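You operate a simulated robot arm through the tools that you are given. There is no shell and no other tool. Be economical: measure what you need, move in short steps, check, and stop when the job is done.

The job below is to be done with a simulated two-armed robot. You get a single attempt, and the scene is never put back.

JOB
Disconnect the maroon trainer's battery, black clamp first.
Fine: ignition off and key into its holder before that; swing both clamps right up off their posts; leave the rest alone.

Only the result counts: the job must be done as asked and must still hold three seconds after the hand-in. Knocking over, shifting, dropping, spilling or breaking anything else fails it.

ROBOT AND FRAMES
Two 7-joint arms with two-finger parallel grippers on one trunk, on a base that drives. Base frame: it is fixed to the floor where the robot stands at the start and does not move with it; the origin is under the middle of the robot, x ahead of it, y to its left, z up. Readings come in m, degrees, newtons and seconds.
The left shoulder is at the start at [0.06, 0.189, 1.103], the right one opposite. With the tool pointing down near the work surface each hand reaches from about 0.1 to 0.54 m from the robot's upright axis, wherever it stands, measured 20 degrees to its own side. Places, roughly: inside of the key holder on the maroon trainer pan [0.5, -0.1, 0.7]; maroon trainer belt lock nut [0.4, -0.6, 0.7]; maroon trainer black belt knob [0.4, -0.7, 0.7]; maroon trainer black clamp [0.8, -0.1, 0.8]; maroon trainer blue fan lever [0.4, -0.8, 0.8]; maroon trainer dipstick [0.6, -0.7, 0.9]; maroon trainer engine [0.7, -0.5, 0.7]; maroon trainer fuel tap [0.4, -0.9, 0.5]; maroon trainer ignition switch [0.4, 0, 0.7]; maroon trainer oil filler [0.8, -0.3, 0.9]; maroon trainer oil filter [1, -0.3, 0.8]; maroon trainer radiator cap [0.6, -0.8, 1]; maroon trainer red brake pedal [0.4, -0.1, 0.1]; maroon trainer red clamp [1, -0.1, 0.8]; maroon trainer red fuel cap [0.6, -1, 0.5]; maroon trainer start button [0.4, -0.1, 0.7]. Payload 3.43 kg a hand.
Tool frame (each hand has its own): the origin (TCP) lies between the finger pads and is the grasp point; the fingertips stand 0.03 m ahead of it; z points along the fingers, y is the line along which they close. The gripper opens to 0.094 m. The fingers are 0.028 m wide and 0.01 m thick; the gripper's body (0.05 by 0.096 m) begins 0.055 m behind the TCP.
Orientation is that of the tool frame in the base frame, as [roll, pitch, yaw] about the fixed x, y, z axes, in that order (R = Rz(yaw) Ry(pitch) Rx(roll)). With the fingers straight down and closing along the base's y, the tool's x points along the base's -x, its y along +y and its z along -z.

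CONTROLS
- The arms move only by the tool drive_tool. It takes "left_series", "right_series" or both (then of equal length, played together; a hand with none holds still); each is a list of rows, each a list of 7 numbers: the finger opening in m, from 0 to 0.094, then the shift along the tool's x, y, z in units of 500 mm (1.0 is 500 mm), then the turn, a rotation vector about the tool's x, y, z in units of 180 degrees (1.0 is 180 degrees). In form: [[claw, dx, dy, dz, wx, wy, wz], ...]. A call has 1 to 12 rows; each row is the pose to reach, as a shift and turn from the pose commanded when the call began, along the tool's axes at that moment. A call with a number of a shift or a turn outside -1 to 1 is refused whole. A row lasts 0.2 s, in which the tool goes at most 0.05 m and 8.6 degrees; a call with a longer step from one row to the next is refused whole, and so is a gripper value outside its range. A pose out of reach is approached as far as the arm can. The call stops where the force on the tool passes 90 N (or 10 N more than at its start, if that is more) or the arm is blocked; 0.2 s more then pass. Each finger travels about 0.153 m/s and halts on what it meets, pressing with about 29 N; the grip force reading is that of the motor and also rises with nothing between the fingers. The clock runs only during rows and for 0.2 s after the last one: add rows that repeat a pose to give the fingers time. It gives the time, the measured TCP pose, the force on the tool (base axes), the opening and the grip force at its end, in the units of the frame above (readings bear some noise), with the torque about the TCP (base axes, N m) and any sound that the robot's microphone picked up.
- Cameras (640 x 400 px; columns grow to the right, rows downward): "scene" is now at [0.0137, -0.0106, 1.65]; the picture's right is [-0.13, -0.99, 0.00], its down [-0.77, 0.10, -0.63] and it looks along [0.62, -0.08, -0.78] (base axes); focal length 255 px, centre (320, 200). "left" rides on the left gripper at [0.076, -0.014, -0.102] in its tool frame; the picture's right is [0.18, 0.98, 0.00], its down [-0.75, 0.14, -0.64] and it looks along [-0.63, 0.12, 0.77] (tool axes); focal length 243 px, centre (320, 200). "right" rides on the right gripper at [0.076, 0.014, -0.103] in its tool frame; the picture's right is [-0.18, 0.98, 0.00], its down [-0.75, -0.14, -0.64] and it looks along [-0.63, -0.12, 0.77] (tool axes); focal length 243 px, centre (320, 200).
- capture(camera): a new picture of that camera. The clock stands still meanwhile.
- slide_trunk(by): slides the trunk up (or, below 0, down) by that many m; the arms and the scene camera ride with it, the base frame stays. It gives what a move gives, with no picture.
- drive_base(legs): drives the robot by 1 to 6 legs, each [ahead, left, turn to the left] in m, m and degrees, along the robot's own axes; the way and the turn of a leg run together, so that a leg with both is an arc; at most 1.5 m and 180 degrees a leg. The arms and the cameras ride along, it lands a little off, and it stops where it bumps. It gives what a move gives.
- turn_head(pan, tilt): turns the head with the scene camera to pan (to the left, within 86 degrees either way) and tilt (down, from -29 to 69), counted from straight ahead of the robot. It gives what a move gives.
- locate(camera, pixels): for up to 12 pixels [column, row] of the newest picture of that camera ("zoom" is the newest enlarged one), the place [x, y, z] in the base frame of the surface seen there, good to about 0.002 m. The clock stands still meanwhile.
- close_up(camera, box): a new picture of the part [left, top, right, bottom] of that camera's present view, enlarged. The clock stands still meanwhile.
- sign_off(): hands the job in; it is judged then, once.

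Keep the steps short. Do not move on a guess: measure, check each grasp and each placing, and mend mistakes. In all there are 80 turns and 78 pictures (those below and enlarged ones count). Leave the grippers open and the arms clear of the work at the hand-in unless told otherwise, and finish with a single line.

The tools are called after "Call:" as a command line: name --argument value ..., lists and objects as JSON in quotes. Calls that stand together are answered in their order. drive_tool: Moves the arms, as the interface text tells. Its arguments: {"type":"object","properties":{"left_series":{"type":"array"},"right_series":{"type":"array"}},"required":[]} The other tools are called the same way: slide_trunk (by) slides the trunk up or down; drive_base (legs) drives the base; turn_head (pan, tilt) turns the head that bears the scene camera; capture (camera) takes a picture; locate (camera, pixels) gives the place of the surface under pixels of a picture; close_up (camera, box) takes an enlarged picture of a part of a camera's view; sign_off () hands the job in.

At the start:

```text
time_s: 0.0
left_tcp_pos: [0.4651, 0.134, 1.1333]
left_orientation: [180.0, -0.1, -180.0]
left_force: [0.7, -0.7, 0.4]
left_torque: [-0.02, -0.02, 0.0]
left_grip_width: 0.0939
left_grasp_force: 0.1
right_tcp_pos: [0.3253, -0.1292, 1.087]
right_orientation: [-180.0, 0.0, -180.0]
right_force: [0.2, 0.2, -0.2]
right_torque: [-0.01, 0.0, 0.0]
right_grip_width: 0.0939
right_grasp_force: 0.0
trunk travel left (down, up): [-0.775, 0.215]
robot x, y, heading: [0.0007, -0.0016, -0.1]
head pan, tilt: [-7.3, 51.3]
```

scene: 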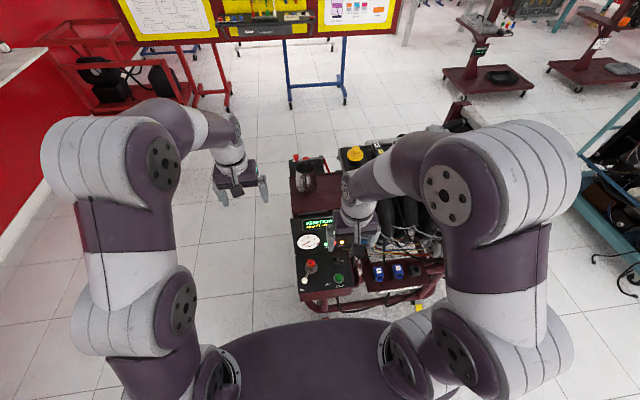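
right: 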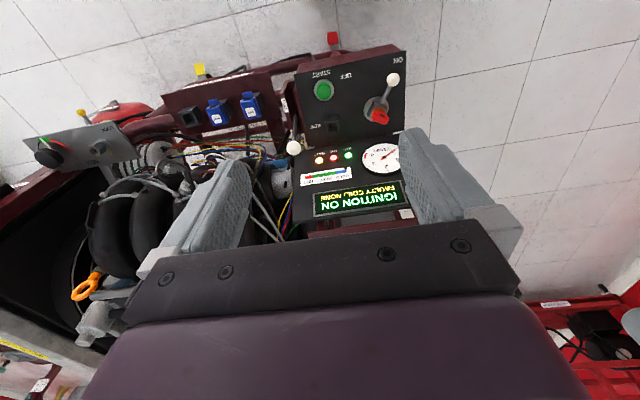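
left: 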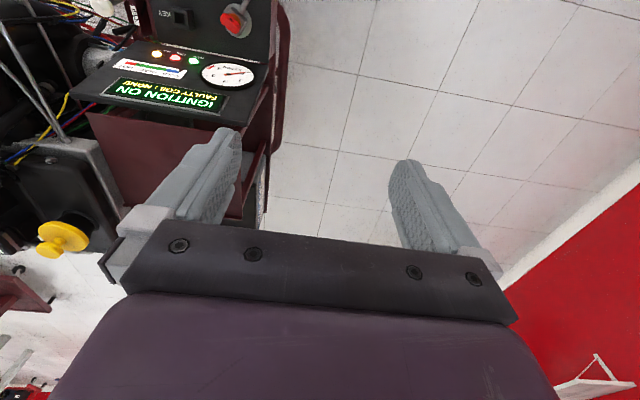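

I see the panel with the ignition switch (red key) in the right-hand camera near (378,110). I'll enlarge it and the battery area to measure.

Call:
close_up --camera "right" --box '[260, 40, 440, 220]'

Call:
close_up --camera "scene" --box '[270, 130, 430, 320]'

```text
2.22 times, centred on (350, 130) of right
```

zoom: 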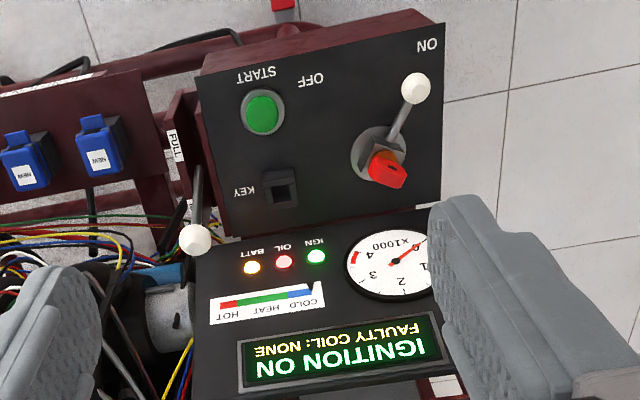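

```text
2.11 times, centred on (350, 225) of scene
```

zoom: 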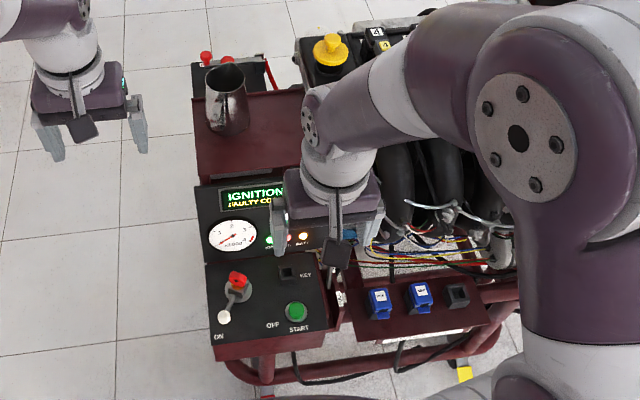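

I'll measure switch, knob, key, holder and panel from the scene zoom.

Call:
locate --camera "zoom" --pixels '[[224, 317], [238, 278], [237, 290], [243, 297], [288, 273], [296, 312], [218, 342], [320, 310], [206, 58], [228, 60], [225, 75], [290, 255]]'

Call:
close_up --camera "left" --box '[100, 0, 300, 125]'

Call:
close_up --camera "scene" --box '[280, 145, 360, 195]'

```text
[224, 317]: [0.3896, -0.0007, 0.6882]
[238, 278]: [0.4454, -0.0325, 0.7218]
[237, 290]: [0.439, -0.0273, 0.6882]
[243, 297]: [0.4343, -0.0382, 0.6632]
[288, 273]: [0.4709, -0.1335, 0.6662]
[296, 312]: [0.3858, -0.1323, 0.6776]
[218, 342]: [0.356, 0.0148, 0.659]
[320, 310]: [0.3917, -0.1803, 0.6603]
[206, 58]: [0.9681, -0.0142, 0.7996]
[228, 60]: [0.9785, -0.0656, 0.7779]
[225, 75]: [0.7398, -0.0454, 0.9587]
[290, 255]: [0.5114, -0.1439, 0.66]
```

```text
3.20 times, centred on (200, 62) of left
```

zoom: 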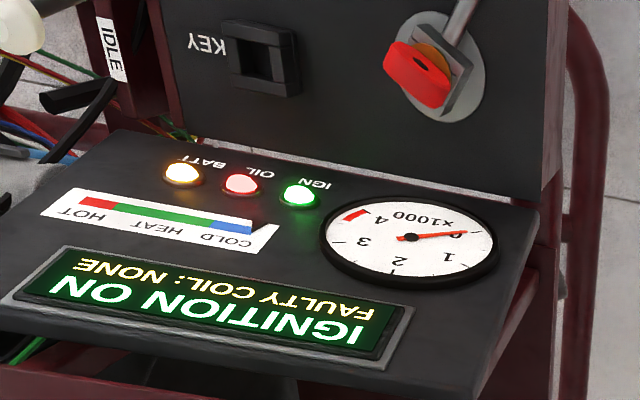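

```text
8.00 times, centred on (320, 170) of scene
```

zoom: 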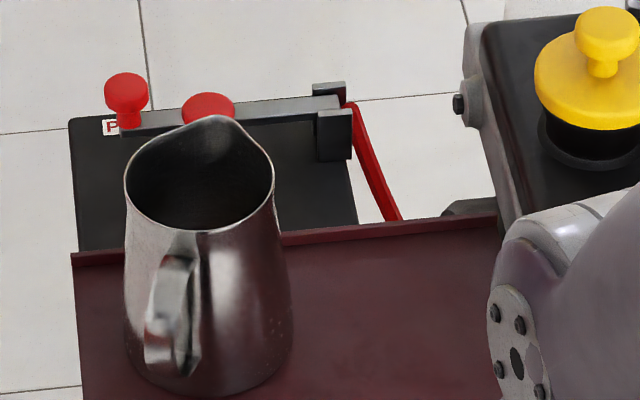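

The panel is flat at z≈0.66; the switch axis is near (0.437,-0.03), with the lever pointing to ON. A pitcher stands in front of the battery. Next I bring the right hand over the switch for a close look and move the left hand aside.

Call:
drive_tool --right_series '[[0.094, -0.025, 0.03, 0.07, 0, 0, 0], [0.094, -0.05, 0.06, 0.14, 0, 0, 0], [0.094, -0.075, 0.09, 0.21, 0, 0, 0], [0.094, -0.1, 0.12, 0.28, 0, 0, 0], [0.094, -0.125, 0.15, 0.35, 0, 0, 0], [0.094, -0.15, 0.178, 0.414, 0, 0, 0]]' --left_series '[[0.094, 0, 0.04, 0, 0, 0, 0], [0.094, 0, 0.08, 0, 0, 0, 0], [0.094, 0, 0.12, 0, 0, 0, 0], [0.094, 0, 0.16, 0, 0, 0, 0], [0.094, 0, 0.2, 0, 0, 0, 0], [0.094, 0, 0.2, 0, 0, 0, 0]]'

Call:
capture --camera "right"

Call:
capture --camera "scene"

```text
time_s: 1.4
left_tcp_pos: [0.4668, 0.2341, 1.1326]
left_orientation: [-179.9, -0.1, 180.0]
left_force: [0.1, 1.0, -0.7]
left_torque: [-0.02, 0.01, 0.02]
left_grip_width: 0.0941
left_grasp_force: 0.1
right_tcp_pos: [0.4018, -0.0377, 0.8818]
right_orientation: [-180.0, -0.1, -180.0]
right_force: [0.2, 0.3, -0.2]
right_torque: [-0.02, -0.01, -0.04]
right_grip_width: 0.0939
right_grasp_force: 0.0
trunk travel left (down, up): [-0.775, 0.215]
robot x, y, heading: [0.0017, -0.0015, 0.1]
head pan, tilt: [-7.3, 51.3]
```

```text
70 pictures are left
```

right: 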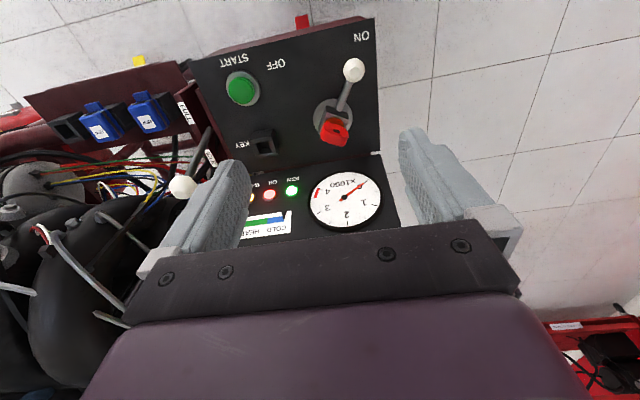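

```text
69 pictures are left
```

scene: 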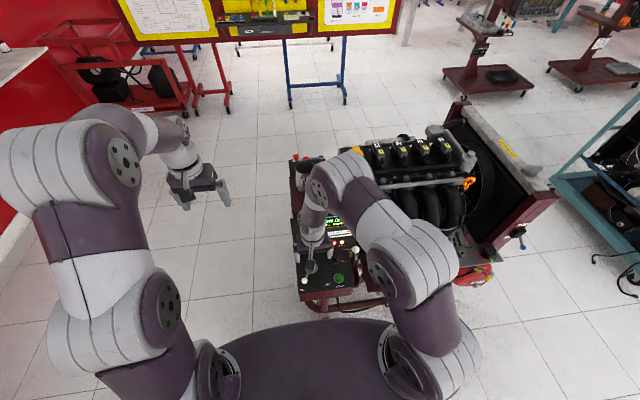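

The wrist picture is upside down (top is nearer the robot). Enlarging the switch and holder.

Call:
close_up --camera "right" --box '[220, 20, 400, 160]'

```text
2.86 times, centred on (310, 90) of right
```

zoom: 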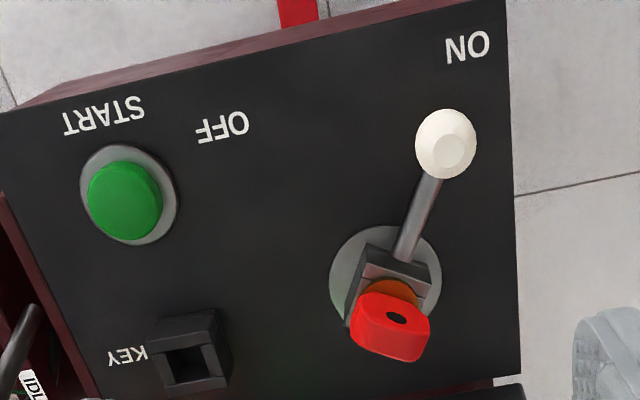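

Measuring key, block, lever, labels and holder opening.

Call:
locate --camera "zoom" --pixels '[[446, 145], [418, 210], [365, 310], [430, 318], [395, 350], [355, 345], [375, 262], [345, 275], [225, 128], [468, 48], [435, 270], [400, 290]]'

Call:
locate --camera "zoom" --pixels '[[157, 325], [215, 315], [222, 375], [172, 388], [187, 365], [165, 345], [205, 345], [190, 345], [207, 378], [290, 320], [120, 190], [185, 335]]'

```text
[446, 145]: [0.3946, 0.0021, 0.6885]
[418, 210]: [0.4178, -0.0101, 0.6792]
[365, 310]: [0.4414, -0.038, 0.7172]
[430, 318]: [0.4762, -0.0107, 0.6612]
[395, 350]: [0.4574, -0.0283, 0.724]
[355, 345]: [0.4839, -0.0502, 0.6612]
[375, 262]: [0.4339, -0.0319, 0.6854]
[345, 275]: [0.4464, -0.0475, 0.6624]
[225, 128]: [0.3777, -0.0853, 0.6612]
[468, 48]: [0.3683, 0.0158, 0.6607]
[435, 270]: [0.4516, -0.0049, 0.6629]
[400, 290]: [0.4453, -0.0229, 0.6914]
```

```text
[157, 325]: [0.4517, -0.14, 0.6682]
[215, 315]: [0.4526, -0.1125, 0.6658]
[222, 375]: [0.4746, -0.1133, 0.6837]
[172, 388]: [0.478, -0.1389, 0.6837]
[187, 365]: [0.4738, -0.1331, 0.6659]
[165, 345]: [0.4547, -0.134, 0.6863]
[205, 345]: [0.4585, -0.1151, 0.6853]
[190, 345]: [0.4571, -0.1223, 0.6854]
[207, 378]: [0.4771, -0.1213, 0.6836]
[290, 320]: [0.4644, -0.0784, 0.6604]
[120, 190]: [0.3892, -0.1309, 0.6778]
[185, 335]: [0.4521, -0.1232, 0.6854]
```

I need the key bow's shape and orientation exactly; a tight zoom follows.

Call:
close_up --camera "right" --box '[305, 90, 365, 155]'

Call:
close_up --camera "scene" --box '[290, 245, 345, 295]'

```text
6.15 times, centred on (335, 122) of right
```

zoom: 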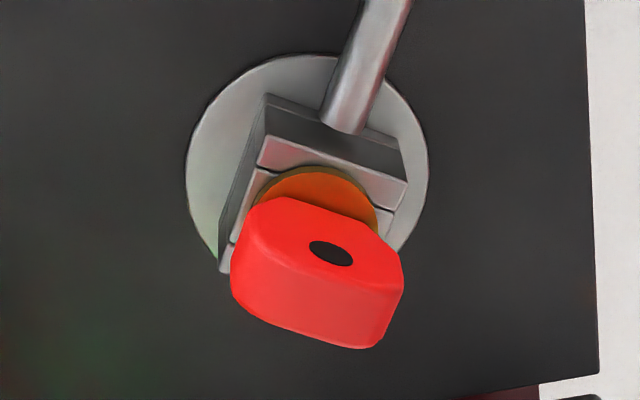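

```text
8.00 times, centred on (318, 270) of scene
```

zoom: 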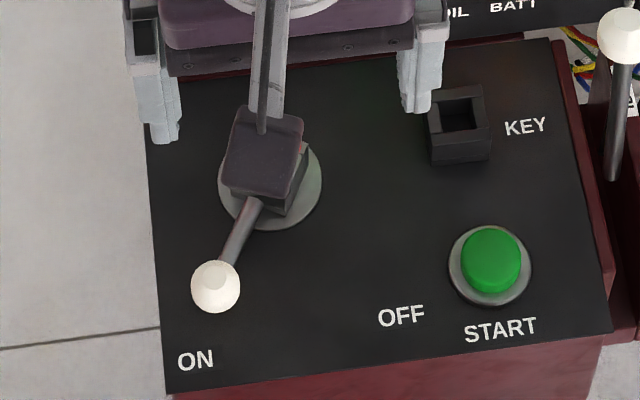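

Call:
close_up --camera "right" --box '[305, 90, 365, 155]'

Call:
locate --camera "zoom" --pixels '[[280, 210], [340, 215], [260, 240], [385, 260], [300, 270], [245, 260], [395, 275], [240, 295], [385, 325], [310, 310], [300, 335], [365, 342]]'

Call:
locate --camera "zoom" --pixels '[[190, 170], [425, 170], [310, 60], [270, 190], [370, 205], [320, 185], [270, 110], [395, 150], [270, 160], [400, 190], [225, 265], [345, 110]]'

```text
6.15 times, centred on (335, 122) of right
```

zoom: 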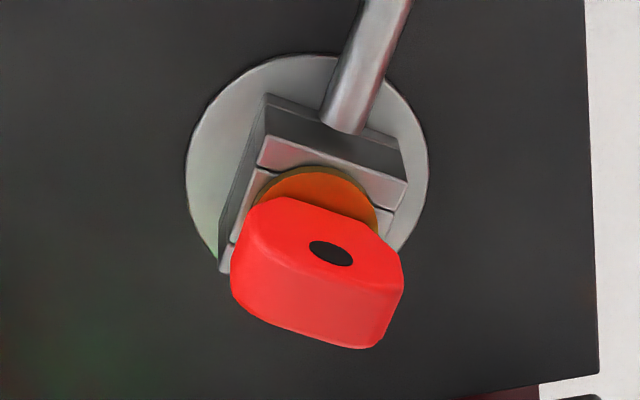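

```text
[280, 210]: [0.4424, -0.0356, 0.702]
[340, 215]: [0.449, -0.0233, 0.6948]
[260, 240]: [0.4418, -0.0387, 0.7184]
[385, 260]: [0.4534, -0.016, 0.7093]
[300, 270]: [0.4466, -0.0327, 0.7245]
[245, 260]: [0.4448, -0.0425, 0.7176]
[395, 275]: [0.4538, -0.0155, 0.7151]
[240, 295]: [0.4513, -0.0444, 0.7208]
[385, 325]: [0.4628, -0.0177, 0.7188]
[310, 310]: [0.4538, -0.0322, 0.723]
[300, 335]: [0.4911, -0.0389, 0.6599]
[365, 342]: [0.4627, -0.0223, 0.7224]
```

```text
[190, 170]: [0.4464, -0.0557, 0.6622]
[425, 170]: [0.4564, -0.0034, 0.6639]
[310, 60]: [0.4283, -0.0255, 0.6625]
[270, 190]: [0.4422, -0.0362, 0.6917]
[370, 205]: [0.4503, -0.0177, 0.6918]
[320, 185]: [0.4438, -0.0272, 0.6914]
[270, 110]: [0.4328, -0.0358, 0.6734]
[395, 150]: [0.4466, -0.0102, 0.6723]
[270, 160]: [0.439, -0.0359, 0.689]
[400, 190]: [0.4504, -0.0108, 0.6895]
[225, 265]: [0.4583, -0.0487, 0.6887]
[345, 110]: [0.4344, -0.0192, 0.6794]
```

Measured: switch axis (0.452,-0.030), knob (0.395,0.002, top 0.6885) at 151°, OFF at about 220°; key bow 0.695–0.724 high. I'll use closed fingers beside the knob (its left side), then push toward OFF. First go to (0.392,0.036,0.70).

Call:
drive_tool --right_series '[[0.0, 0.02, 0.075, 0, 0, 0, 0], [0.0, 0.02, 0.148, 0.0, 0, 0, 0], [0.0, 0.02, 0.148, 0.08, 0, 0, 0], [0.0, 0.02, 0.148, 0.16, 0, 0, 0], [0.0, 0.02, 0.148, 0.24, 0, 0, 0], [0.0, 0.02, 0.148, 0.32, 0, 0, 0], [0.0, 0.02, 0.148, 0.364, 0, 0, 0]]'

Call:
capture --camera "right"

```text
time_s: 3.0
left_tcp_pos: [0.4657, 0.2338, 1.1337]
left_orientation: [180.0, -0.1, -180.0]
left_force: [0.4, -0.8, -1.2]
left_torque: [-0.01, 0.01, 0.02]
left_grip_width: 0.094
left_grasp_force: 0.1
right_tcp_pos: [0.3917, 0.0372, 0.6991]
right_orientation: [-179.9, 0.0, -179.9]
right_force: [0.6, 0.2, 0.0]
right_torque: [0.01, -0.01, 0.05]
right_grip_width: 0.0003
right_grasp_force: 29.1
trunk travel left (down, up): [-0.775, 0.215]
robot x, y, heading: [0.0005, 0.001, 0.1]
head pan, tilt: [-7.3, 51.3]
```

```text
64 pictures are left
```

right: 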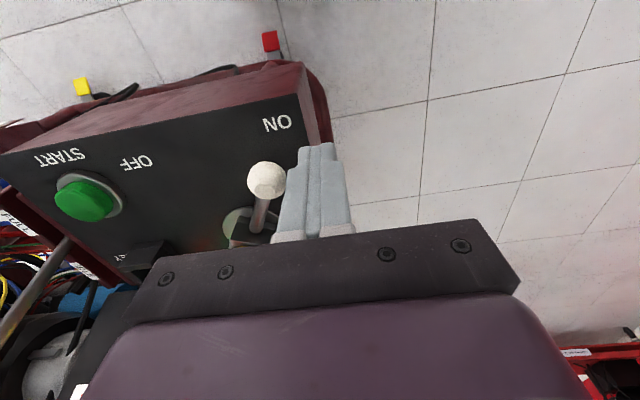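

The closed fingers stand right beside the knob (266,180). Pushing toward OFF in 12 mm steps.

Call:
drive_tool --right_series '[[0.0, 0.0, -0.025, 0, 0, 0, 0], [0.0, 0, -0.05, 0, 0, 0, 0], [0.0, 0, -0.075, 0, 0, 0, 0], [0.0, 0, -0.1, 0, 0, 0, 0], [0.0, 0, -0.125, 0, 0, 0, 0], [0.0, 0, -0.15, 0, 0, 0, 0], [0, 0, -0.15, 0, 0, 0, 0]]'

Call:
capture --camera "right"

```text
time_s: 4.6
left_tcp_pos: [0.4641, 0.2349, 1.1339]
left_orientation: [179.9, 0.0, 180.0]
left_force: [-0.3, 0.2, 0.8]
left_torque: [-0.01, 0.01, -0.01]
left_grip_width: 0.0939
left_grasp_force: 0.0
right_tcp_pos: [0.3906, -0.0391, 0.6965]
right_orientation: [-179.9, -0.1, -180.0]
right_force: [-0.7, -0.2, 0.2]
right_torque: [0.02, 0.0, 0.02]
right_grip_width: 0.0
right_grasp_force: 28.9
trunk travel left (down, up): [-0.775, 0.215]
robot x, y, heading: [-0.0, -0.0008, 0.1]
head pan, tilt: [-7.3, 51.3]
```

```text
63 pictures are left
```

right: 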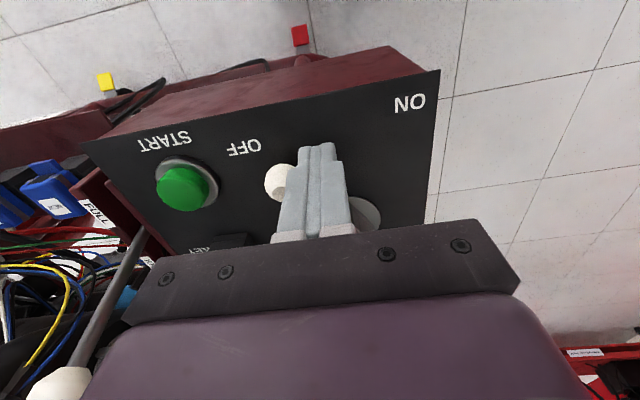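

The knob followed, near OFF now. A little more push, moving slightly forward along the arc, watching the force.

Call:
drive_tool --right_series '[[0.0, -0.005, -0.01, 0, 0, 0, 0], [0.0, -0.01, -0.02, 0, 0, 0, 0], [0.0, -0.012, -0.028, 0, 0, 0, 0], [0.0, -0.012, -0.028, 0, 0, 0, 0]]'

Call:
capture --camera "scene"

Call:
close_up --camera "right" --box '[120, 60, 460, 270]'

```text
time_s: 5.4
left_tcp_pos: [0.4634, 0.2401, 1.1332]
left_orientation: [-179.9, -0.1, -179.7]
left_force: [0.2, -0.5, -0.2]
left_torque: [0.01, 0.03, 0.04]
left_grip_width: 0.0939
left_grasp_force: 0.1
right_tcp_pos: [0.3921, -0.0439, 0.6978]
right_orientation: [-179.8, 0.1, -179.2]
right_force: [-16.3, 54.2, -14.2]
right_torque: [1.31, 0.42, 0.17]
right_grip_width: 0.0
right_grasp_force: 28.1
trunk travel left (down, up): [-0.775, 0.215]
robot x, y, heading: [0.0001, 0.0032, 0.4]
head pan, tilt: [-7.3, 51.3]
stopped in row 4 (right hand): the force on the tool passed its limit at 96 N (the readings are from after the stop); the commanded pose is now the measured one
```

```text
62 pictures are left
```

scene: 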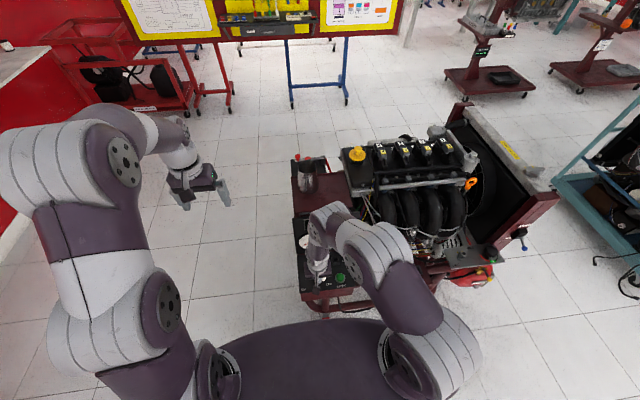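

```text
1.88 times, centred on (290, 165) of right
```

zoom: 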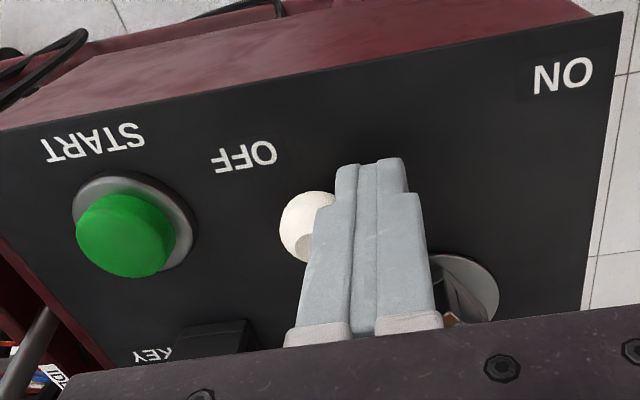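

Hard stop reached: lever at OFF. Backing off and rising, then checking the lever and the display.

Call:
drive_tool --right_series '[[0.0, 0.02, 0.03, 0, 0, 0, 0], [0.0, 0.02, 0.04, -0.08, 0, 0, 0], [0.0, 0.02, 0.04, -0.16, 0, 0, 0], [0.05, 0.02, 0.04, -0.24, 0, 0, 0], [0.06, 0.02, 0.04, -0.3, 0, 0, 0]]'

Call:
close_up --camera "right" --box '[180, 10, 440, 230]'

```text
time_s: 6.6
left_tcp_pos: [0.4645, 0.2364, 1.1335]
left_orientation: [179.9, 0.1, -179.8]
left_force: [1.2, -1.1, 0.2]
left_torque: [-0.03, 0.03, 0.01]
left_grip_width: 0.094
left_grasp_force: 0.1
right_tcp_pos: [0.3834, -0.0298, 0.849]
right_orientation: [-179.8, -0.2, -179.6]
right_force: [0.0, -0.7, 0.0]
right_torque: [0.03, 0.02, -0.02]
right_grip_width: 0.06
right_grasp_force: 0.1
trunk travel left (down, up): [-0.775, 0.215]
robot x, y, heading: [-0.0021, 0.0005, 0.2]
head pan, tilt: [-7.3, 51.3]
```

```text
1.82 times, centred on (310, 120) of right
```

zoom: 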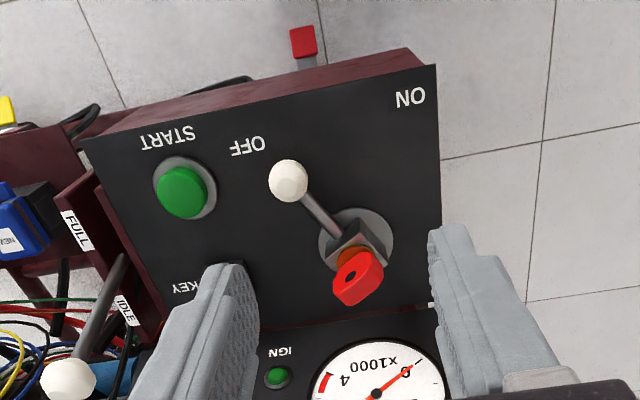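

Lever at OFF and the IGN lamp is dark. Measuring the key's new orientation.

Call:
close_up --camera "right" --box '[280, 90, 350, 140]'

```text
8.00 times, centred on (315, 115) of right
```

zoom: 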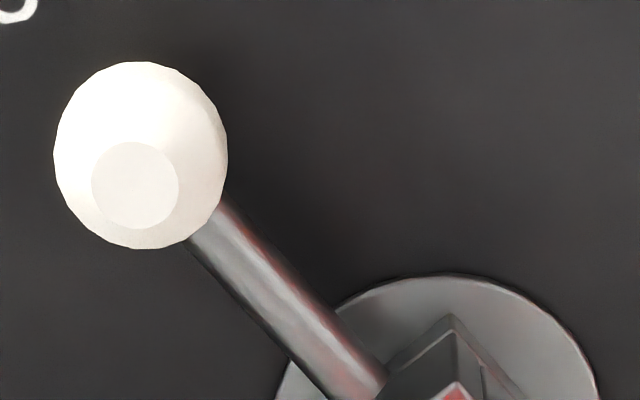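

Call:
close_up --camera "right" --box '[290, 105, 370, 185]'

```text
5.00 times, centred on (330, 145) of right
```

zoom: 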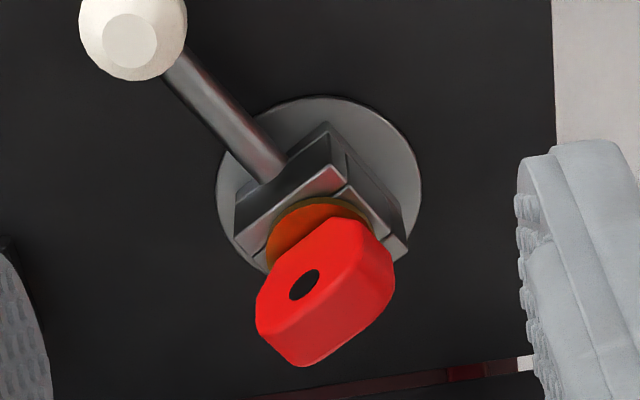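

Call:
locate --camera "zoom" --pixels '[[265, 295], [350, 230], [272, 325], [372, 255], [300, 358], [385, 285], [345, 330], [320, 290], [130, 35], [222, 190], [418, 190], [388, 310]]'

```text
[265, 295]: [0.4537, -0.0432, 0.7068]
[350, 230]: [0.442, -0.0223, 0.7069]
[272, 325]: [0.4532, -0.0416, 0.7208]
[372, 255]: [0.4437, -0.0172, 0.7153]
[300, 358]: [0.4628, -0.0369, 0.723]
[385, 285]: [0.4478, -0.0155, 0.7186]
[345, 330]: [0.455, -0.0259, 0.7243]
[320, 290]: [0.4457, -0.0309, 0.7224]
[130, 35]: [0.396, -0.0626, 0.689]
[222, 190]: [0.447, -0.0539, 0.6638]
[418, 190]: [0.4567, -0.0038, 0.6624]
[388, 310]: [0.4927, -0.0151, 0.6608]
```

Key bow centre (0.452,-0.030), its thickness lies along 30.5°, so the fingers should turn 60° clockwise. I move above it and descend to just over it.

Call:
drive_tool --right_series '[[0.06, -0.017, 0, 0, 0, 0, 0.0417], [0.06, -0.034, 0, 0, 0, 0, 0.0833], [0.06, -0.051, 0, 0, 0, 0, 0.125], [0.06, -0.068, 0, 0, 0, 0, 0.1667], [0.06, -0.085, 0, 0, 0, 0, 0.2083], [0.06, -0.102, 0, 0, 0, 0, 0.25], [0.06, -0.12, 0, 0, 0, 0, 0.2917], [0.06, -0.137, 0, 0, 0, 0, 0.333], [0.05, -0.137, 0, 0.08, 0, 0, 0.333], [0.05, -0.137, 0, 0.14, 0, 0, 0.333], [0.05, -0.137, 0, 0.14, 0, 0, 0.333]]'

Call:
capture --camera "right"

Call:
close_up --camera "scene" --box '[270, 210, 370, 310]'

```text
time_s: 9.0
left_tcp_pos: [0.4633, 0.2364, 1.1334]
left_orientation: [-180.0, 0.1, -179.7]
left_force: [0.2, -0.9, 0.1]
left_torque: [0.01, -0.02, -0.01]
left_grip_width: 0.0941
left_grasp_force: 0.0
right_tcp_pos: [0.4522, -0.0297, 0.7763]
right_orientation: [-180.0, 0.0, 120.5]
right_force: [0.5, 1.0, -0.6]
right_torque: [0.01, 0.0, -0.01]
right_grip_width: 0.0499
right_grasp_force: 0.0
trunk travel left (down, up): [-0.775, 0.215]
robot x, y, heading: [0.0002, 0.0028, 0.4]
head pan, tilt: [-7.3, 51.3]
```

```text
57 pictures are left
```

right: 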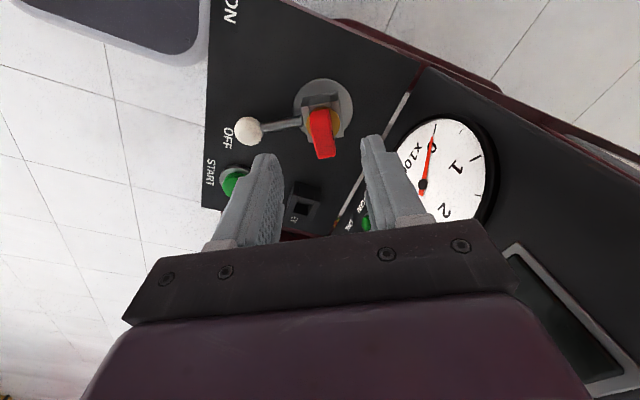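

```text
4.00 times, centred on (320, 260) of scene
```

zoom: 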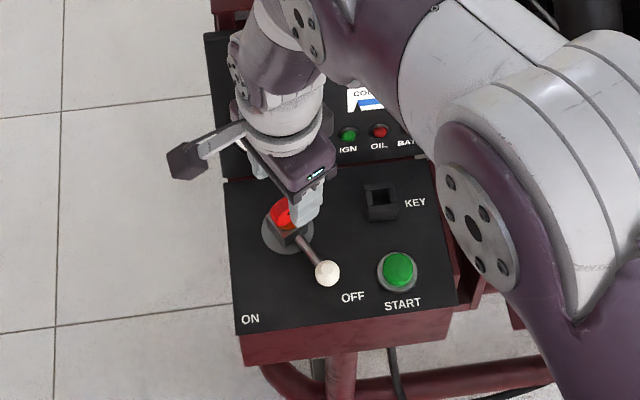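

Aligned at (0.4522,-0.0297), yaw 120.5. Descending 49 mm to TCP z 0.727 and closing on the bow.

Call:
drive_tool --right_series '[[0.05, 0, 0, 0.05, 0, 0, 0], [0.05, 0, 0, 0.098, 0, 0, 0], [0.05, 0, 0, 0.098, 0, 0, 0], [0.0, 0, 0, 0.098, 0, 0, 0], [0.0, 0, 0, 0.098, 0, 0, 0], [0.0, 0, 0, 0.098, 0, 0, 0]]'

Call:
capture --camera "right"

```text
time_s: 10.4
left_tcp_pos: [0.4641, 0.2368, 1.1326]
left_orientation: [-180.0, 0.0, -179.8]
left_force: [0.3, -0.3, -0.6]
left_torque: [-0.02, 0.02, -0.01]
left_grip_width: 0.0943
left_grasp_force: 0.0
right_tcp_pos: [0.4539, -0.0277, 0.7285]
right_orientation: [-179.9, 0.0, 120.5]
right_force: [0.0, 0.6, -0.4]
right_torque: [-0.02, -0.01, 0.0]
right_grip_width: 0.0132
right_grasp_force: 28.7
trunk travel left (down, up): [-0.775, 0.215]
robot x, y, heading: [0.0003, 0.0004, 0.4]
head pan, tilt: [-7.3, 51.3]
```

```text
55 pictures are left
```

right: 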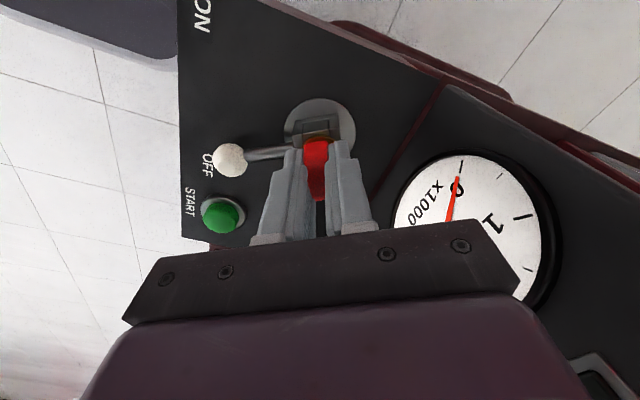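

The bow is held (13.2 mm, 29 N). Pulling straight up by 90 mm.

Call:
drive_tool --right_series '[[0.0, 0, 0, -0.02, 0, 0, 0], [0.0, 0, 0, -0.04, 0, 0, 0], [0.0, 0, 0, -0.08, 0, 0, 0], [0.0, 0, 0, -0.13, 0, 0, 0], [0.0, 0, 0, -0.18, 0, 0, 0], [0.0, 0, 0, -0.18, 0, 0, 0]]'

Call:
capture --camera "right"

Call:
close_up --camera "scene" --box '[270, 200, 370, 300]'

```text
time_s: 11.8
left_tcp_pos: [0.4642, 0.2356, 1.1332]
left_orientation: [-180.0, 0.0, -179.8]
left_force: [-0.1, -1.1, 0.4]
left_torque: [-0.04, 0.02, 0.04]
left_grip_width: 0.094
left_grasp_force: 0.0
right_tcp_pos: [0.4497, -0.0283, 0.8192]
right_orientation: [-179.8, 0.0, 120.5]
right_force: [0.5, 0.4, -0.8]
right_torque: [0.01, 0.0, 0.03]
right_grip_width: 0.0129
right_grasp_force: 28.4
trunk travel left (down, up): [-0.775, 0.215]
robot x, y, heading: [-0.0028, -0.0026, 0.3]
head pan, tilt: [-7.3, 51.3]
```

```text
54 pictures are left
```

right: 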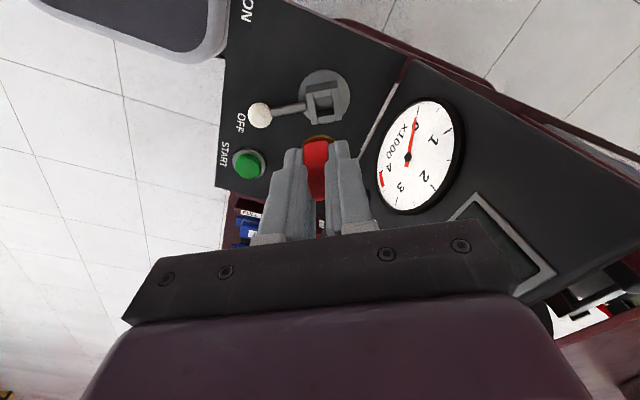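

```text
4.00 times, centred on (320, 250) of scene
```

zoom: 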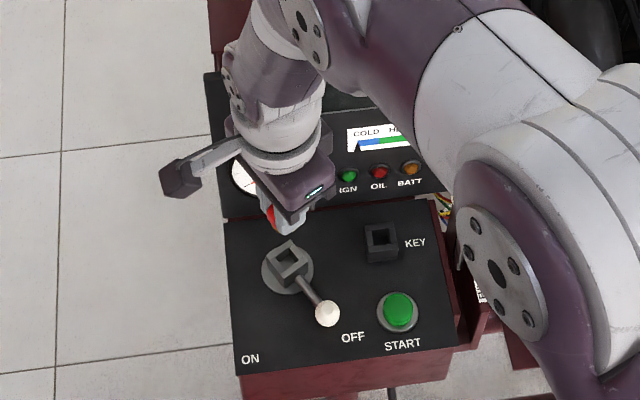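

The key is out, leaving a square socket, so its blade is square. Measuring the holder opening and its alignment from this scene zoom.

Call:
close_up --camera "scene" --box '[320, 240, 352, 272]'

Call:
close_up --camera "scene" --box '[290, 230, 340, 280]'

```text
12.50 times, centred on (336, 256) of scene
```

zoom: 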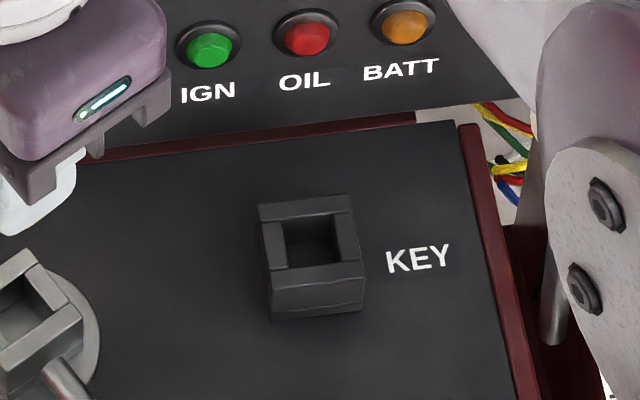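

```text
8.00 times, centred on (315, 255) of scene
```

zoom: 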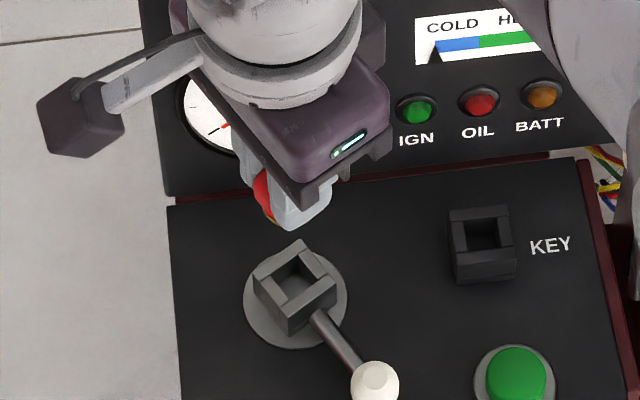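

Call:
locate --camera "zoom" --pixels '[[456, 235], [506, 231], [481, 213], [484, 256], [452, 213], [510, 208], [514, 254], [458, 259], [297, 243], [332, 288], [292, 315], [258, 275]]'

```text
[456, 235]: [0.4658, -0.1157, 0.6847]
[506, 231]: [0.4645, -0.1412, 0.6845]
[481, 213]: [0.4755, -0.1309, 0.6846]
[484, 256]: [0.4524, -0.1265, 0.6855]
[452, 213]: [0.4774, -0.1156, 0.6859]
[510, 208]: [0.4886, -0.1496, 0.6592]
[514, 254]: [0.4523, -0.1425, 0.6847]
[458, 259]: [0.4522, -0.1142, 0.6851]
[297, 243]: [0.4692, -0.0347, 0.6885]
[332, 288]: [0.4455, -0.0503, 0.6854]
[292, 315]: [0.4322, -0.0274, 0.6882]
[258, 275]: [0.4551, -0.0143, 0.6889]
```

Holder centre relative to the switch socket: (+0.0135,-0.0966). Moving the key by that, with a 30° turn so the square lines up, and lowering partway.

Call:
drive_tool --right_series '[[0.0, -0.045, -0.0187, 0, 0, 0, 0.0417], [0.0, -0.09, -0.0374, 0, 0, 0, 0.0833], [0.0, -0.135, -0.0561, 0, 0, 0, 0.125], [0.0, -0.1802, -0.0748, 0, 0, 0, 0.1667], [0.0, -0.1802, -0.0748, 0.06, 0, 0, 0.1667], [0.0, -0.1802, -0.0748, 0.06, 0, 0, 0.1667]]'

Call:
capture --camera "right"

Call:
close_up --camera "scene" --box '[300, 225, 370, 295]'

```text
time_s: 13.2
left_tcp_pos: [0.4649, 0.2366, 1.1332]
left_orientation: [-180.0, 0.1, -179.7]
left_force: [-0.2, 0.5, -0.6]
left_torque: [-0.04, 0.01, 0.02]
left_grip_width: 0.094
left_grasp_force: 0.0
right_tcp_pos: [0.4658, -0.1253, 0.786]
right_orientation: [-179.9, 0.1, 90.5]
right_force: [0.9, -0.3, -0.7]
right_torque: [0.0, 0.01, -0.01]
right_grip_width: 0.0134
right_grasp_force: 28.9
trunk travel left (down, up): [-0.775, 0.215]
robot x, y, heading: [-0.0016, 0.0037, 0.1]
head pan, tilt: [-7.3, 51.3]
```

```text
50 pictures are left
```

right: 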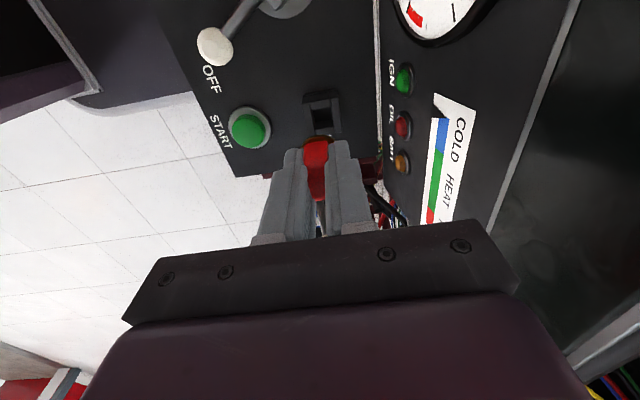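

```text
5.71 times, centred on (335, 260) of scene
```

zoom: 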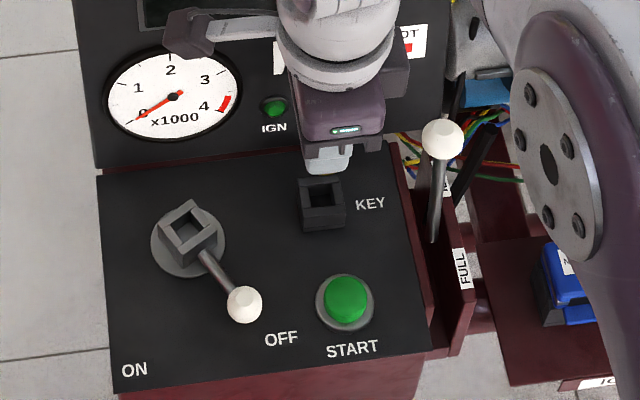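

Call:
close_up --camera "right" --box '[280, 85, 360, 205]'

```text
3.33 times, centred on (320, 145) of right
```

zoom: 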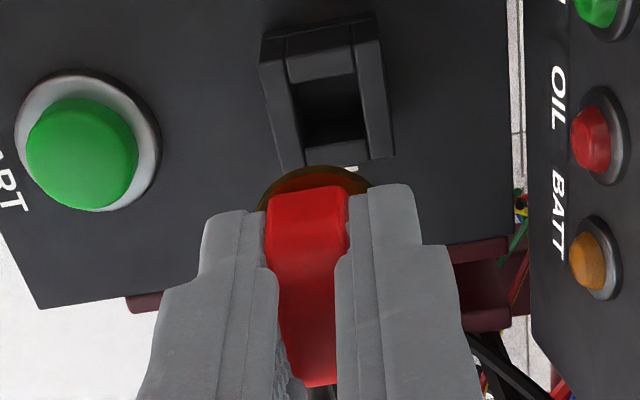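

Call:
locate --camera "zoom" --pixels '[[275, 195], [340, 195], [308, 200], [290, 182], [355, 180], [262, 200], [285, 70], [375, 45], [388, 145], [295, 150], [325, 65], [335, 120]]'

```text
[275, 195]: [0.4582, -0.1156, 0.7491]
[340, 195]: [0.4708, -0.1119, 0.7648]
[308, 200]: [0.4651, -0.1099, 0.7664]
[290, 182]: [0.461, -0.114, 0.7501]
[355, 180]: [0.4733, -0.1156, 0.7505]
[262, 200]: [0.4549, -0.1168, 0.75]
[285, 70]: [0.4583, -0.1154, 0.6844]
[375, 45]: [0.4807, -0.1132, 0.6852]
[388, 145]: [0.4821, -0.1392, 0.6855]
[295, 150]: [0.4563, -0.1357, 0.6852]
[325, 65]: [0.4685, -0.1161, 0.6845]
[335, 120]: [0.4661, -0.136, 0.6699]
```

Comparing key and holder in this same view needs more holder edge points.

Call:
locate --camera "zoom" --pixels '[[264, 70], [272, 110], [280, 150], [383, 80], [390, 130], [300, 90], [305, 130], [355, 80], [364, 120], [325, 82], [325, 50], [345, 45]]'

Call:
locate --camera "zoom" --pixels '[[294, 100], [297, 110], [292, 90], [352, 60], [356, 70], [358, 90], [362, 110], [320, 58], [330, 78], [310, 80], [268, 90], [386, 100]]'

```text
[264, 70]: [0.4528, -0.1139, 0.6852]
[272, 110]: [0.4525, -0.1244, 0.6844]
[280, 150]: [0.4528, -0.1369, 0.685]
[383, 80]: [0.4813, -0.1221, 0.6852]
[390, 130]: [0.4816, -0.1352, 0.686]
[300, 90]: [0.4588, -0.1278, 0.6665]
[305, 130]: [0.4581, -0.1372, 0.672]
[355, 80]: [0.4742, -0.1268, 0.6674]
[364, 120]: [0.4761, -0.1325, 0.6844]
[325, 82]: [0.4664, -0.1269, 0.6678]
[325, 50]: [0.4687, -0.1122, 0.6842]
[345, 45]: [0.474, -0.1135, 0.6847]
```

```text
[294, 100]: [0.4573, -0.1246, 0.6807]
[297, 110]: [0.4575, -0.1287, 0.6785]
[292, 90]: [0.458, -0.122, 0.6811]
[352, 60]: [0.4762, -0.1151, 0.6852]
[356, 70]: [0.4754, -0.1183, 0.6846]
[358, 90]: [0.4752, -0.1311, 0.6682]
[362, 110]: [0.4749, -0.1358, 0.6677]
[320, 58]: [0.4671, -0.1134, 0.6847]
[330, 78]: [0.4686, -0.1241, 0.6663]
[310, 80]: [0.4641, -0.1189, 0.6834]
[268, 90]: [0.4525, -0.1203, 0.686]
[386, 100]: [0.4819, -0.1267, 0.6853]
```

The key sits about 1.5 mm short in x and y against the holder (hole x 0.4577–0.4755). Correcting and lowering slowly to near seating.

Call:
drive_tool --right_series '[[0.0, -0.003, 0.003, 0.03, 0, 0, 0], [0.0, -0.003, 0.003, 0.05, 0, 0, 0], [0.0, -0.003, 0.003, 0.07, 0, 0, 0], [0.0, -0.003, 0.003, 0.085, 0, 0, 0], [0.0, -0.003, 0.003, 0.1, 0, 0, 0], [0.0, -0.003, 0.003, 0.11, 0, 0, 0], [0.0, -0.003, 0.003, 0.118, 0, 0, 0], [0.0, -0.003, 0.003, 0.124, 0, 0, 0], [0.0, -0.003, 0.003, 0.124, 0, 0, 0]]'

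Call:
close_up --camera "right" --box '[260, 70, 380, 210]'

```text
time_s: 15.2
left_tcp_pos: [0.4636, 0.2362, 1.1329]
left_orientation: [-179.9, 0.1, -179.8]
left_force: [0.3, 0.1, -0.6]
left_torque: [-0.01, 0.01, -0.01]
left_grip_width: 0.0941
left_grasp_force: 0.1
right_tcp_pos: [0.4667, -0.1271, 0.7259]
right_orientation: [-179.9, 0.2, 90.4]
right_force: [-1.6, -0.9, 5.7]
right_torque: [-0.07, 0.06, -0.04]
right_grip_width: 0.013
right_grasp_force: 29.0
trunk travel left (down, up): [-0.775, 0.215]
robot x, y, heading: [-0.0035, 0.0011, 0.2]
head pan, tilt: [-7.3, 51.3]
```

```text
2.86 times, centred on (320, 140) of right
```

zoom: 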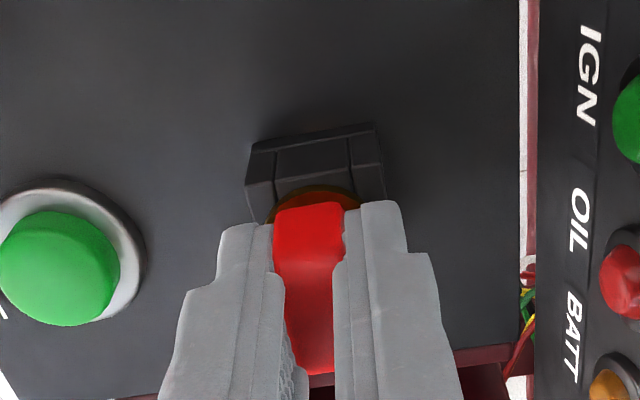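

Mild contact of 5.7 N, with the collar on the holder. Checking heights of collar and bow versus the holder.

Call:
locate --camera "zoom" --pixels '[[300, 197], [345, 195], [270, 215], [310, 165], [362, 150], [262, 165], [308, 225], [308, 375]]'

Call:
drive_tool --right_series '[[0.0, 0, 0, 0.003, 0, 0, 0], [0.0, 0, 0, 0.005, 0, 0, 0], [0.0, 0, 0, 0.005, 0, 0, 0]]'

```text
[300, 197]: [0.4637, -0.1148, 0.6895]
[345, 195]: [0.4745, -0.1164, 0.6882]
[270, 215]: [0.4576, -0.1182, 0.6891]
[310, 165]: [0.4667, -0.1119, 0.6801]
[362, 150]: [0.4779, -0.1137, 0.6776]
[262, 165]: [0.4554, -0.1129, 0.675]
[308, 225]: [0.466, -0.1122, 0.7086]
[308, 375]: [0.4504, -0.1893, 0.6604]
```

```text
time_s: 16.0
left_tcp_pos: [0.4632, 0.2367, 1.1356]
left_orientation: [-180.0, 0.1, -179.8]
left_force: [-0.2, -0.4, -0.6]
left_torque: [-0.01, 0.0, 0.0]
left_grip_width: 0.0942
left_grasp_force: 0.0
right_tcp_pos: [0.4656, -0.1266, 0.7248]
right_orientation: [179.8, 0.1, 90.4]
right_force: [-0.1, -2.1, 29.4]
right_torque: [-0.2, -0.01, 0.0]
right_grip_width: 0.0132
right_grasp_force: 28.9
trunk travel left (down, up): [-0.775, 0.215]
robot x, y, heading: [-0.0051, 0.0043, 0.1]
head pan, tilt: [-7.3, 51.3]
```

Seated on its collar (29 N). Easing off, releasing and rising.

Call:
drive_tool --right_series '[[0.0, 0, 0, -0.003, 0, 0, 0], [0.03, 0, 0, -0.003, 0, 0, 0], [0.05, 0, 0, -0.003, 0, 0, 0], [0.05, 0, 0, -0.06, 0, 0, 0], [0.05, 0, 0, -0.14, 0, 0, 0], [0.05, 0, 0, -0.22, 0, 0, 0]]'

Call:
close_up --camera "right" --box '[200, 10, 420, 210]'

```text
time_s: 17.4
left_tcp_pos: [0.4639, 0.236, 1.1342]
left_orientation: [179.9, 0.0, -179.7]
left_force: [-0.9, -0.1, 0.1]
left_torque: [0.03, 0.02, 0.02]
left_grip_width: 0.094
left_grasp_force: 0.0
right_tcp_pos: [0.4668, -0.1236, 0.8314]
right_orientation: [-179.9, 0.1, 90.5]
right_force: [0.1, 0.4, 0.1]
right_torque: [-0.01, -0.02, -0.03]
right_grip_width: 0.0499
right_grasp_force: 0.1
trunk travel left (down, up): [-0.775, 0.215]
robot x, y, heading: [-0.0029, 0.0037, 0.2]
head pan, tilt: [-7.3, 51.3]
```

```text
2.00 times, centred on (310, 110) of right
```

zoom: 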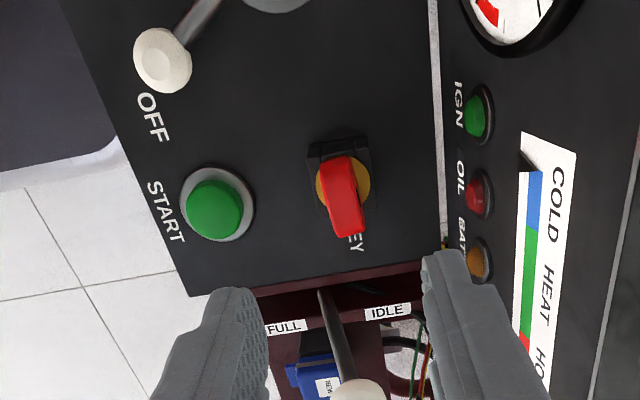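

Key stands in the holder, IGN dark. Now I retract the right arm to a tucked pose and look left to judge the space for driving to the trainer's battery side.

Call:
drive_tool --right_series '[[0.06, 0, 0, -0.08, 0, 0, 0], [0.06, 0, -0.02, -0.14, 0, 0, -0.0452], [0.06, 0, -0.05, -0.19, 0, 0, -0.0904], [0.06, 0, -0.08, -0.24, 0, 0, -0.1356], [0.06, 0, -0.11, -0.29, 0, 0, -0.181], [0.06, 0, -0.14, -0.34, 0, 0, -0.226], [0.06, 0, -0.17, -0.38, 0, 0, -0.271], [0.06, 0, -0.2, -0.41, 0, 0, -0.316], [0.06, 0, -0.22, -0.44, 0, 0, -0.3616], [0.06, 0, -0.24, -0.46, 0, 0, -0.407], [0.06, 0, -0.26, -0.48, 0, 0, -0.452], [0.06, 0, -0.274, -0.5, 0, 0, -0.497]]'

Call:
turn_head --pan 40 --tilt 45

Call:
capture --camera "scene"

```text
time_s: 20.0
left_tcp_pos: [0.4633, 0.2359, 1.1328]
left_orientation: [-179.9, 0.1, -179.7]
left_force: [-0.4, 0.3, 0.1]
left_torque: [-0.03, 0.02, -0.02]
left_grip_width: 0.0942
left_grasp_force: 0.1
right_tcp_pos: [0.3291, -0.1276, 1.0844]
right_orientation: [-180.0, -0.1, -179.9]
right_force: [-0.9, -0.3, 0.9]
right_torque: [-0.03, 0.0, 0.01]
right_grip_width: 0.0601
right_grasp_force: 0.2
trunk travel left (down, up): [-0.775, 0.215]
robot x, y, heading: [0.0005, -0.0005, -0.1]
head pan, tilt: [-7.3, 51.3]
```

```text
time_s: 21.2
left_tcp_pos: [0.4639, 0.2365, 1.1332]
left_orientation: [-180.0, 0.0, -179.8]
left_force: [-0.5, 0.4, -0.1]
left_torque: [-0.05, 0.0, 0.04]
left_grip_width: 0.094
left_grasp_force: 0.1
right_tcp_pos: [0.3303, -0.1286, 1.0844]
right_orientation: [-179.8, -0.1, 179.9]
right_force: [-0.2, 0.0, -0.7]
right_torque: [-0.01, 0.01, -0.01]
right_grip_width: 0.06
right_grasp_force: 0.0
trunk travel left (down, up): [-0.775, 0.215]
robot x, y, heading: [-0.0007, 0.0018, 0.1]
head pan, tilt: [40.0, 45.0]
```

```text
45 pictures are left
```

scene: 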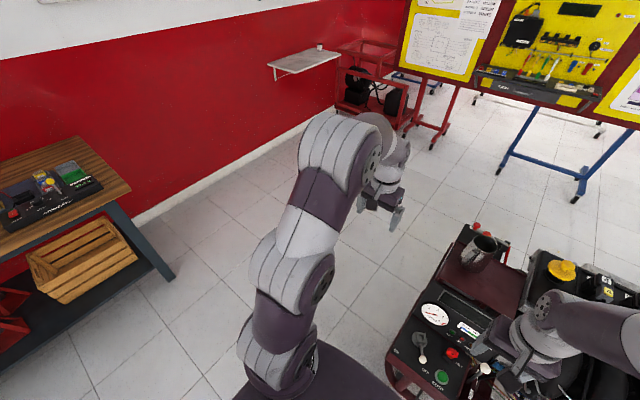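

Call:
locate --camera "scene" --pixels '[[165, 275], [140, 222], [300, 130], [272, 70], [345, 105], [430, 148], [230, 290], [470, 230], [400, 395], [440, 250], [575, 205]]'

Call:
close_up --camera "scene" --box '[430, 210, 540, 290]'

```text
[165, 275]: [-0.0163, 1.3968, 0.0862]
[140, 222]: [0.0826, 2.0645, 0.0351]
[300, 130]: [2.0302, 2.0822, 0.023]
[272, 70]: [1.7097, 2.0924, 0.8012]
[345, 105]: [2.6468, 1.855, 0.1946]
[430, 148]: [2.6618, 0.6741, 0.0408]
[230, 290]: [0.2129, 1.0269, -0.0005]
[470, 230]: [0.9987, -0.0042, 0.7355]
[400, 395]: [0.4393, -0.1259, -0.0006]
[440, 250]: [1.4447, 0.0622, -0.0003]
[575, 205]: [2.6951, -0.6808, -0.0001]
```

```text
5.00 times, centred on (485, 250) of scene
```

zoom: 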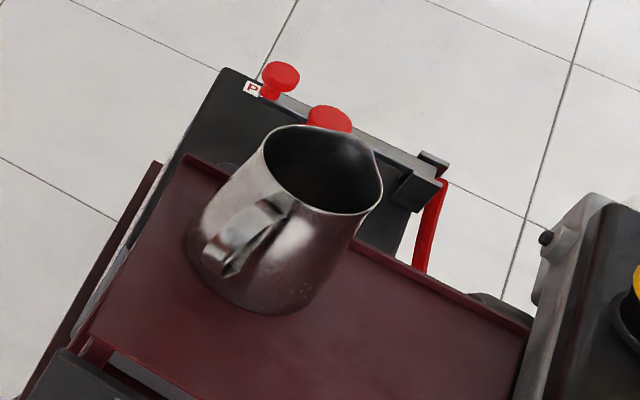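

Floor to the left is free out to y≈1.4–2. Driving: left 0.65, ahead 0.88, then turning 90° right to face the battery.

Call:
drive_base --legs '[[0, 0.65, 0], [0.88, 0, 0], [0, 0, -90]]'

Call:
turn_head --pan 0 --tilt 50

Call:
capture --camera "scene"

```text
time_s: 32.9
left_tcp_pos: [1.1165, 0.2095, 1.1333]
left_orientation: [180.0, 0.1, 90.9]
left_force: [0.3, -0.7, 0.5]
left_torque: [-0.01, -0.04, -0.04]
left_grip_width: 0.0938
left_grasp_force: 0.2
right_tcp_pos: [0.7496, 0.3395, 1.0838]
right_orientation: [-180.0, 0.0, 90.6]
right_force: [-0.3, -0.2, -0.1]
right_torque: [0.0, -0.04, 0.03]
right_grip_width: 0.0601
right_grasp_force: 0.0
trunk travel left (down, up): [-0.775, 0.215]
robot x, y, heading: [0.8763, 0.6707, -89.4]
head pan, tilt: [40.0, 45.0]
```

```text
time_s: 34.0
left_tcp_pos: [1.1157, 0.2097, 1.1338]
left_orientation: [179.9, 0.1, 90.8]
left_force: [0.3, -0.3, -0.1]
left_torque: [-0.01, 0.0, 0.0]
left_grip_width: 0.0937
left_grasp_force: 0.0
right_tcp_pos: [0.7506, 0.3401, 1.0848]
right_orientation: [-179.8, -0.1, 90.7]
right_force: [-0.4, 0.6, -0.2]
right_torque: [-0.01, 0.0, 0.02]
right_grip_width: 0.06
right_grasp_force: 0.2
trunk travel left (down, up): [-0.775, 0.215]
robot x, y, heading: [0.878, 0.6708, -89.2]
head pan, tilt: [0.0, 50.0]
```

```text
43 pictures are left
```

scene: 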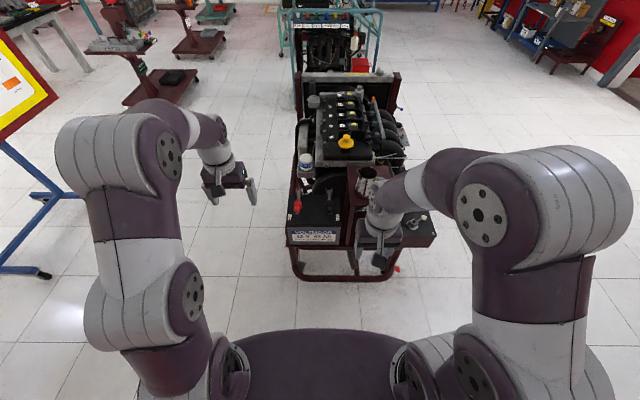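

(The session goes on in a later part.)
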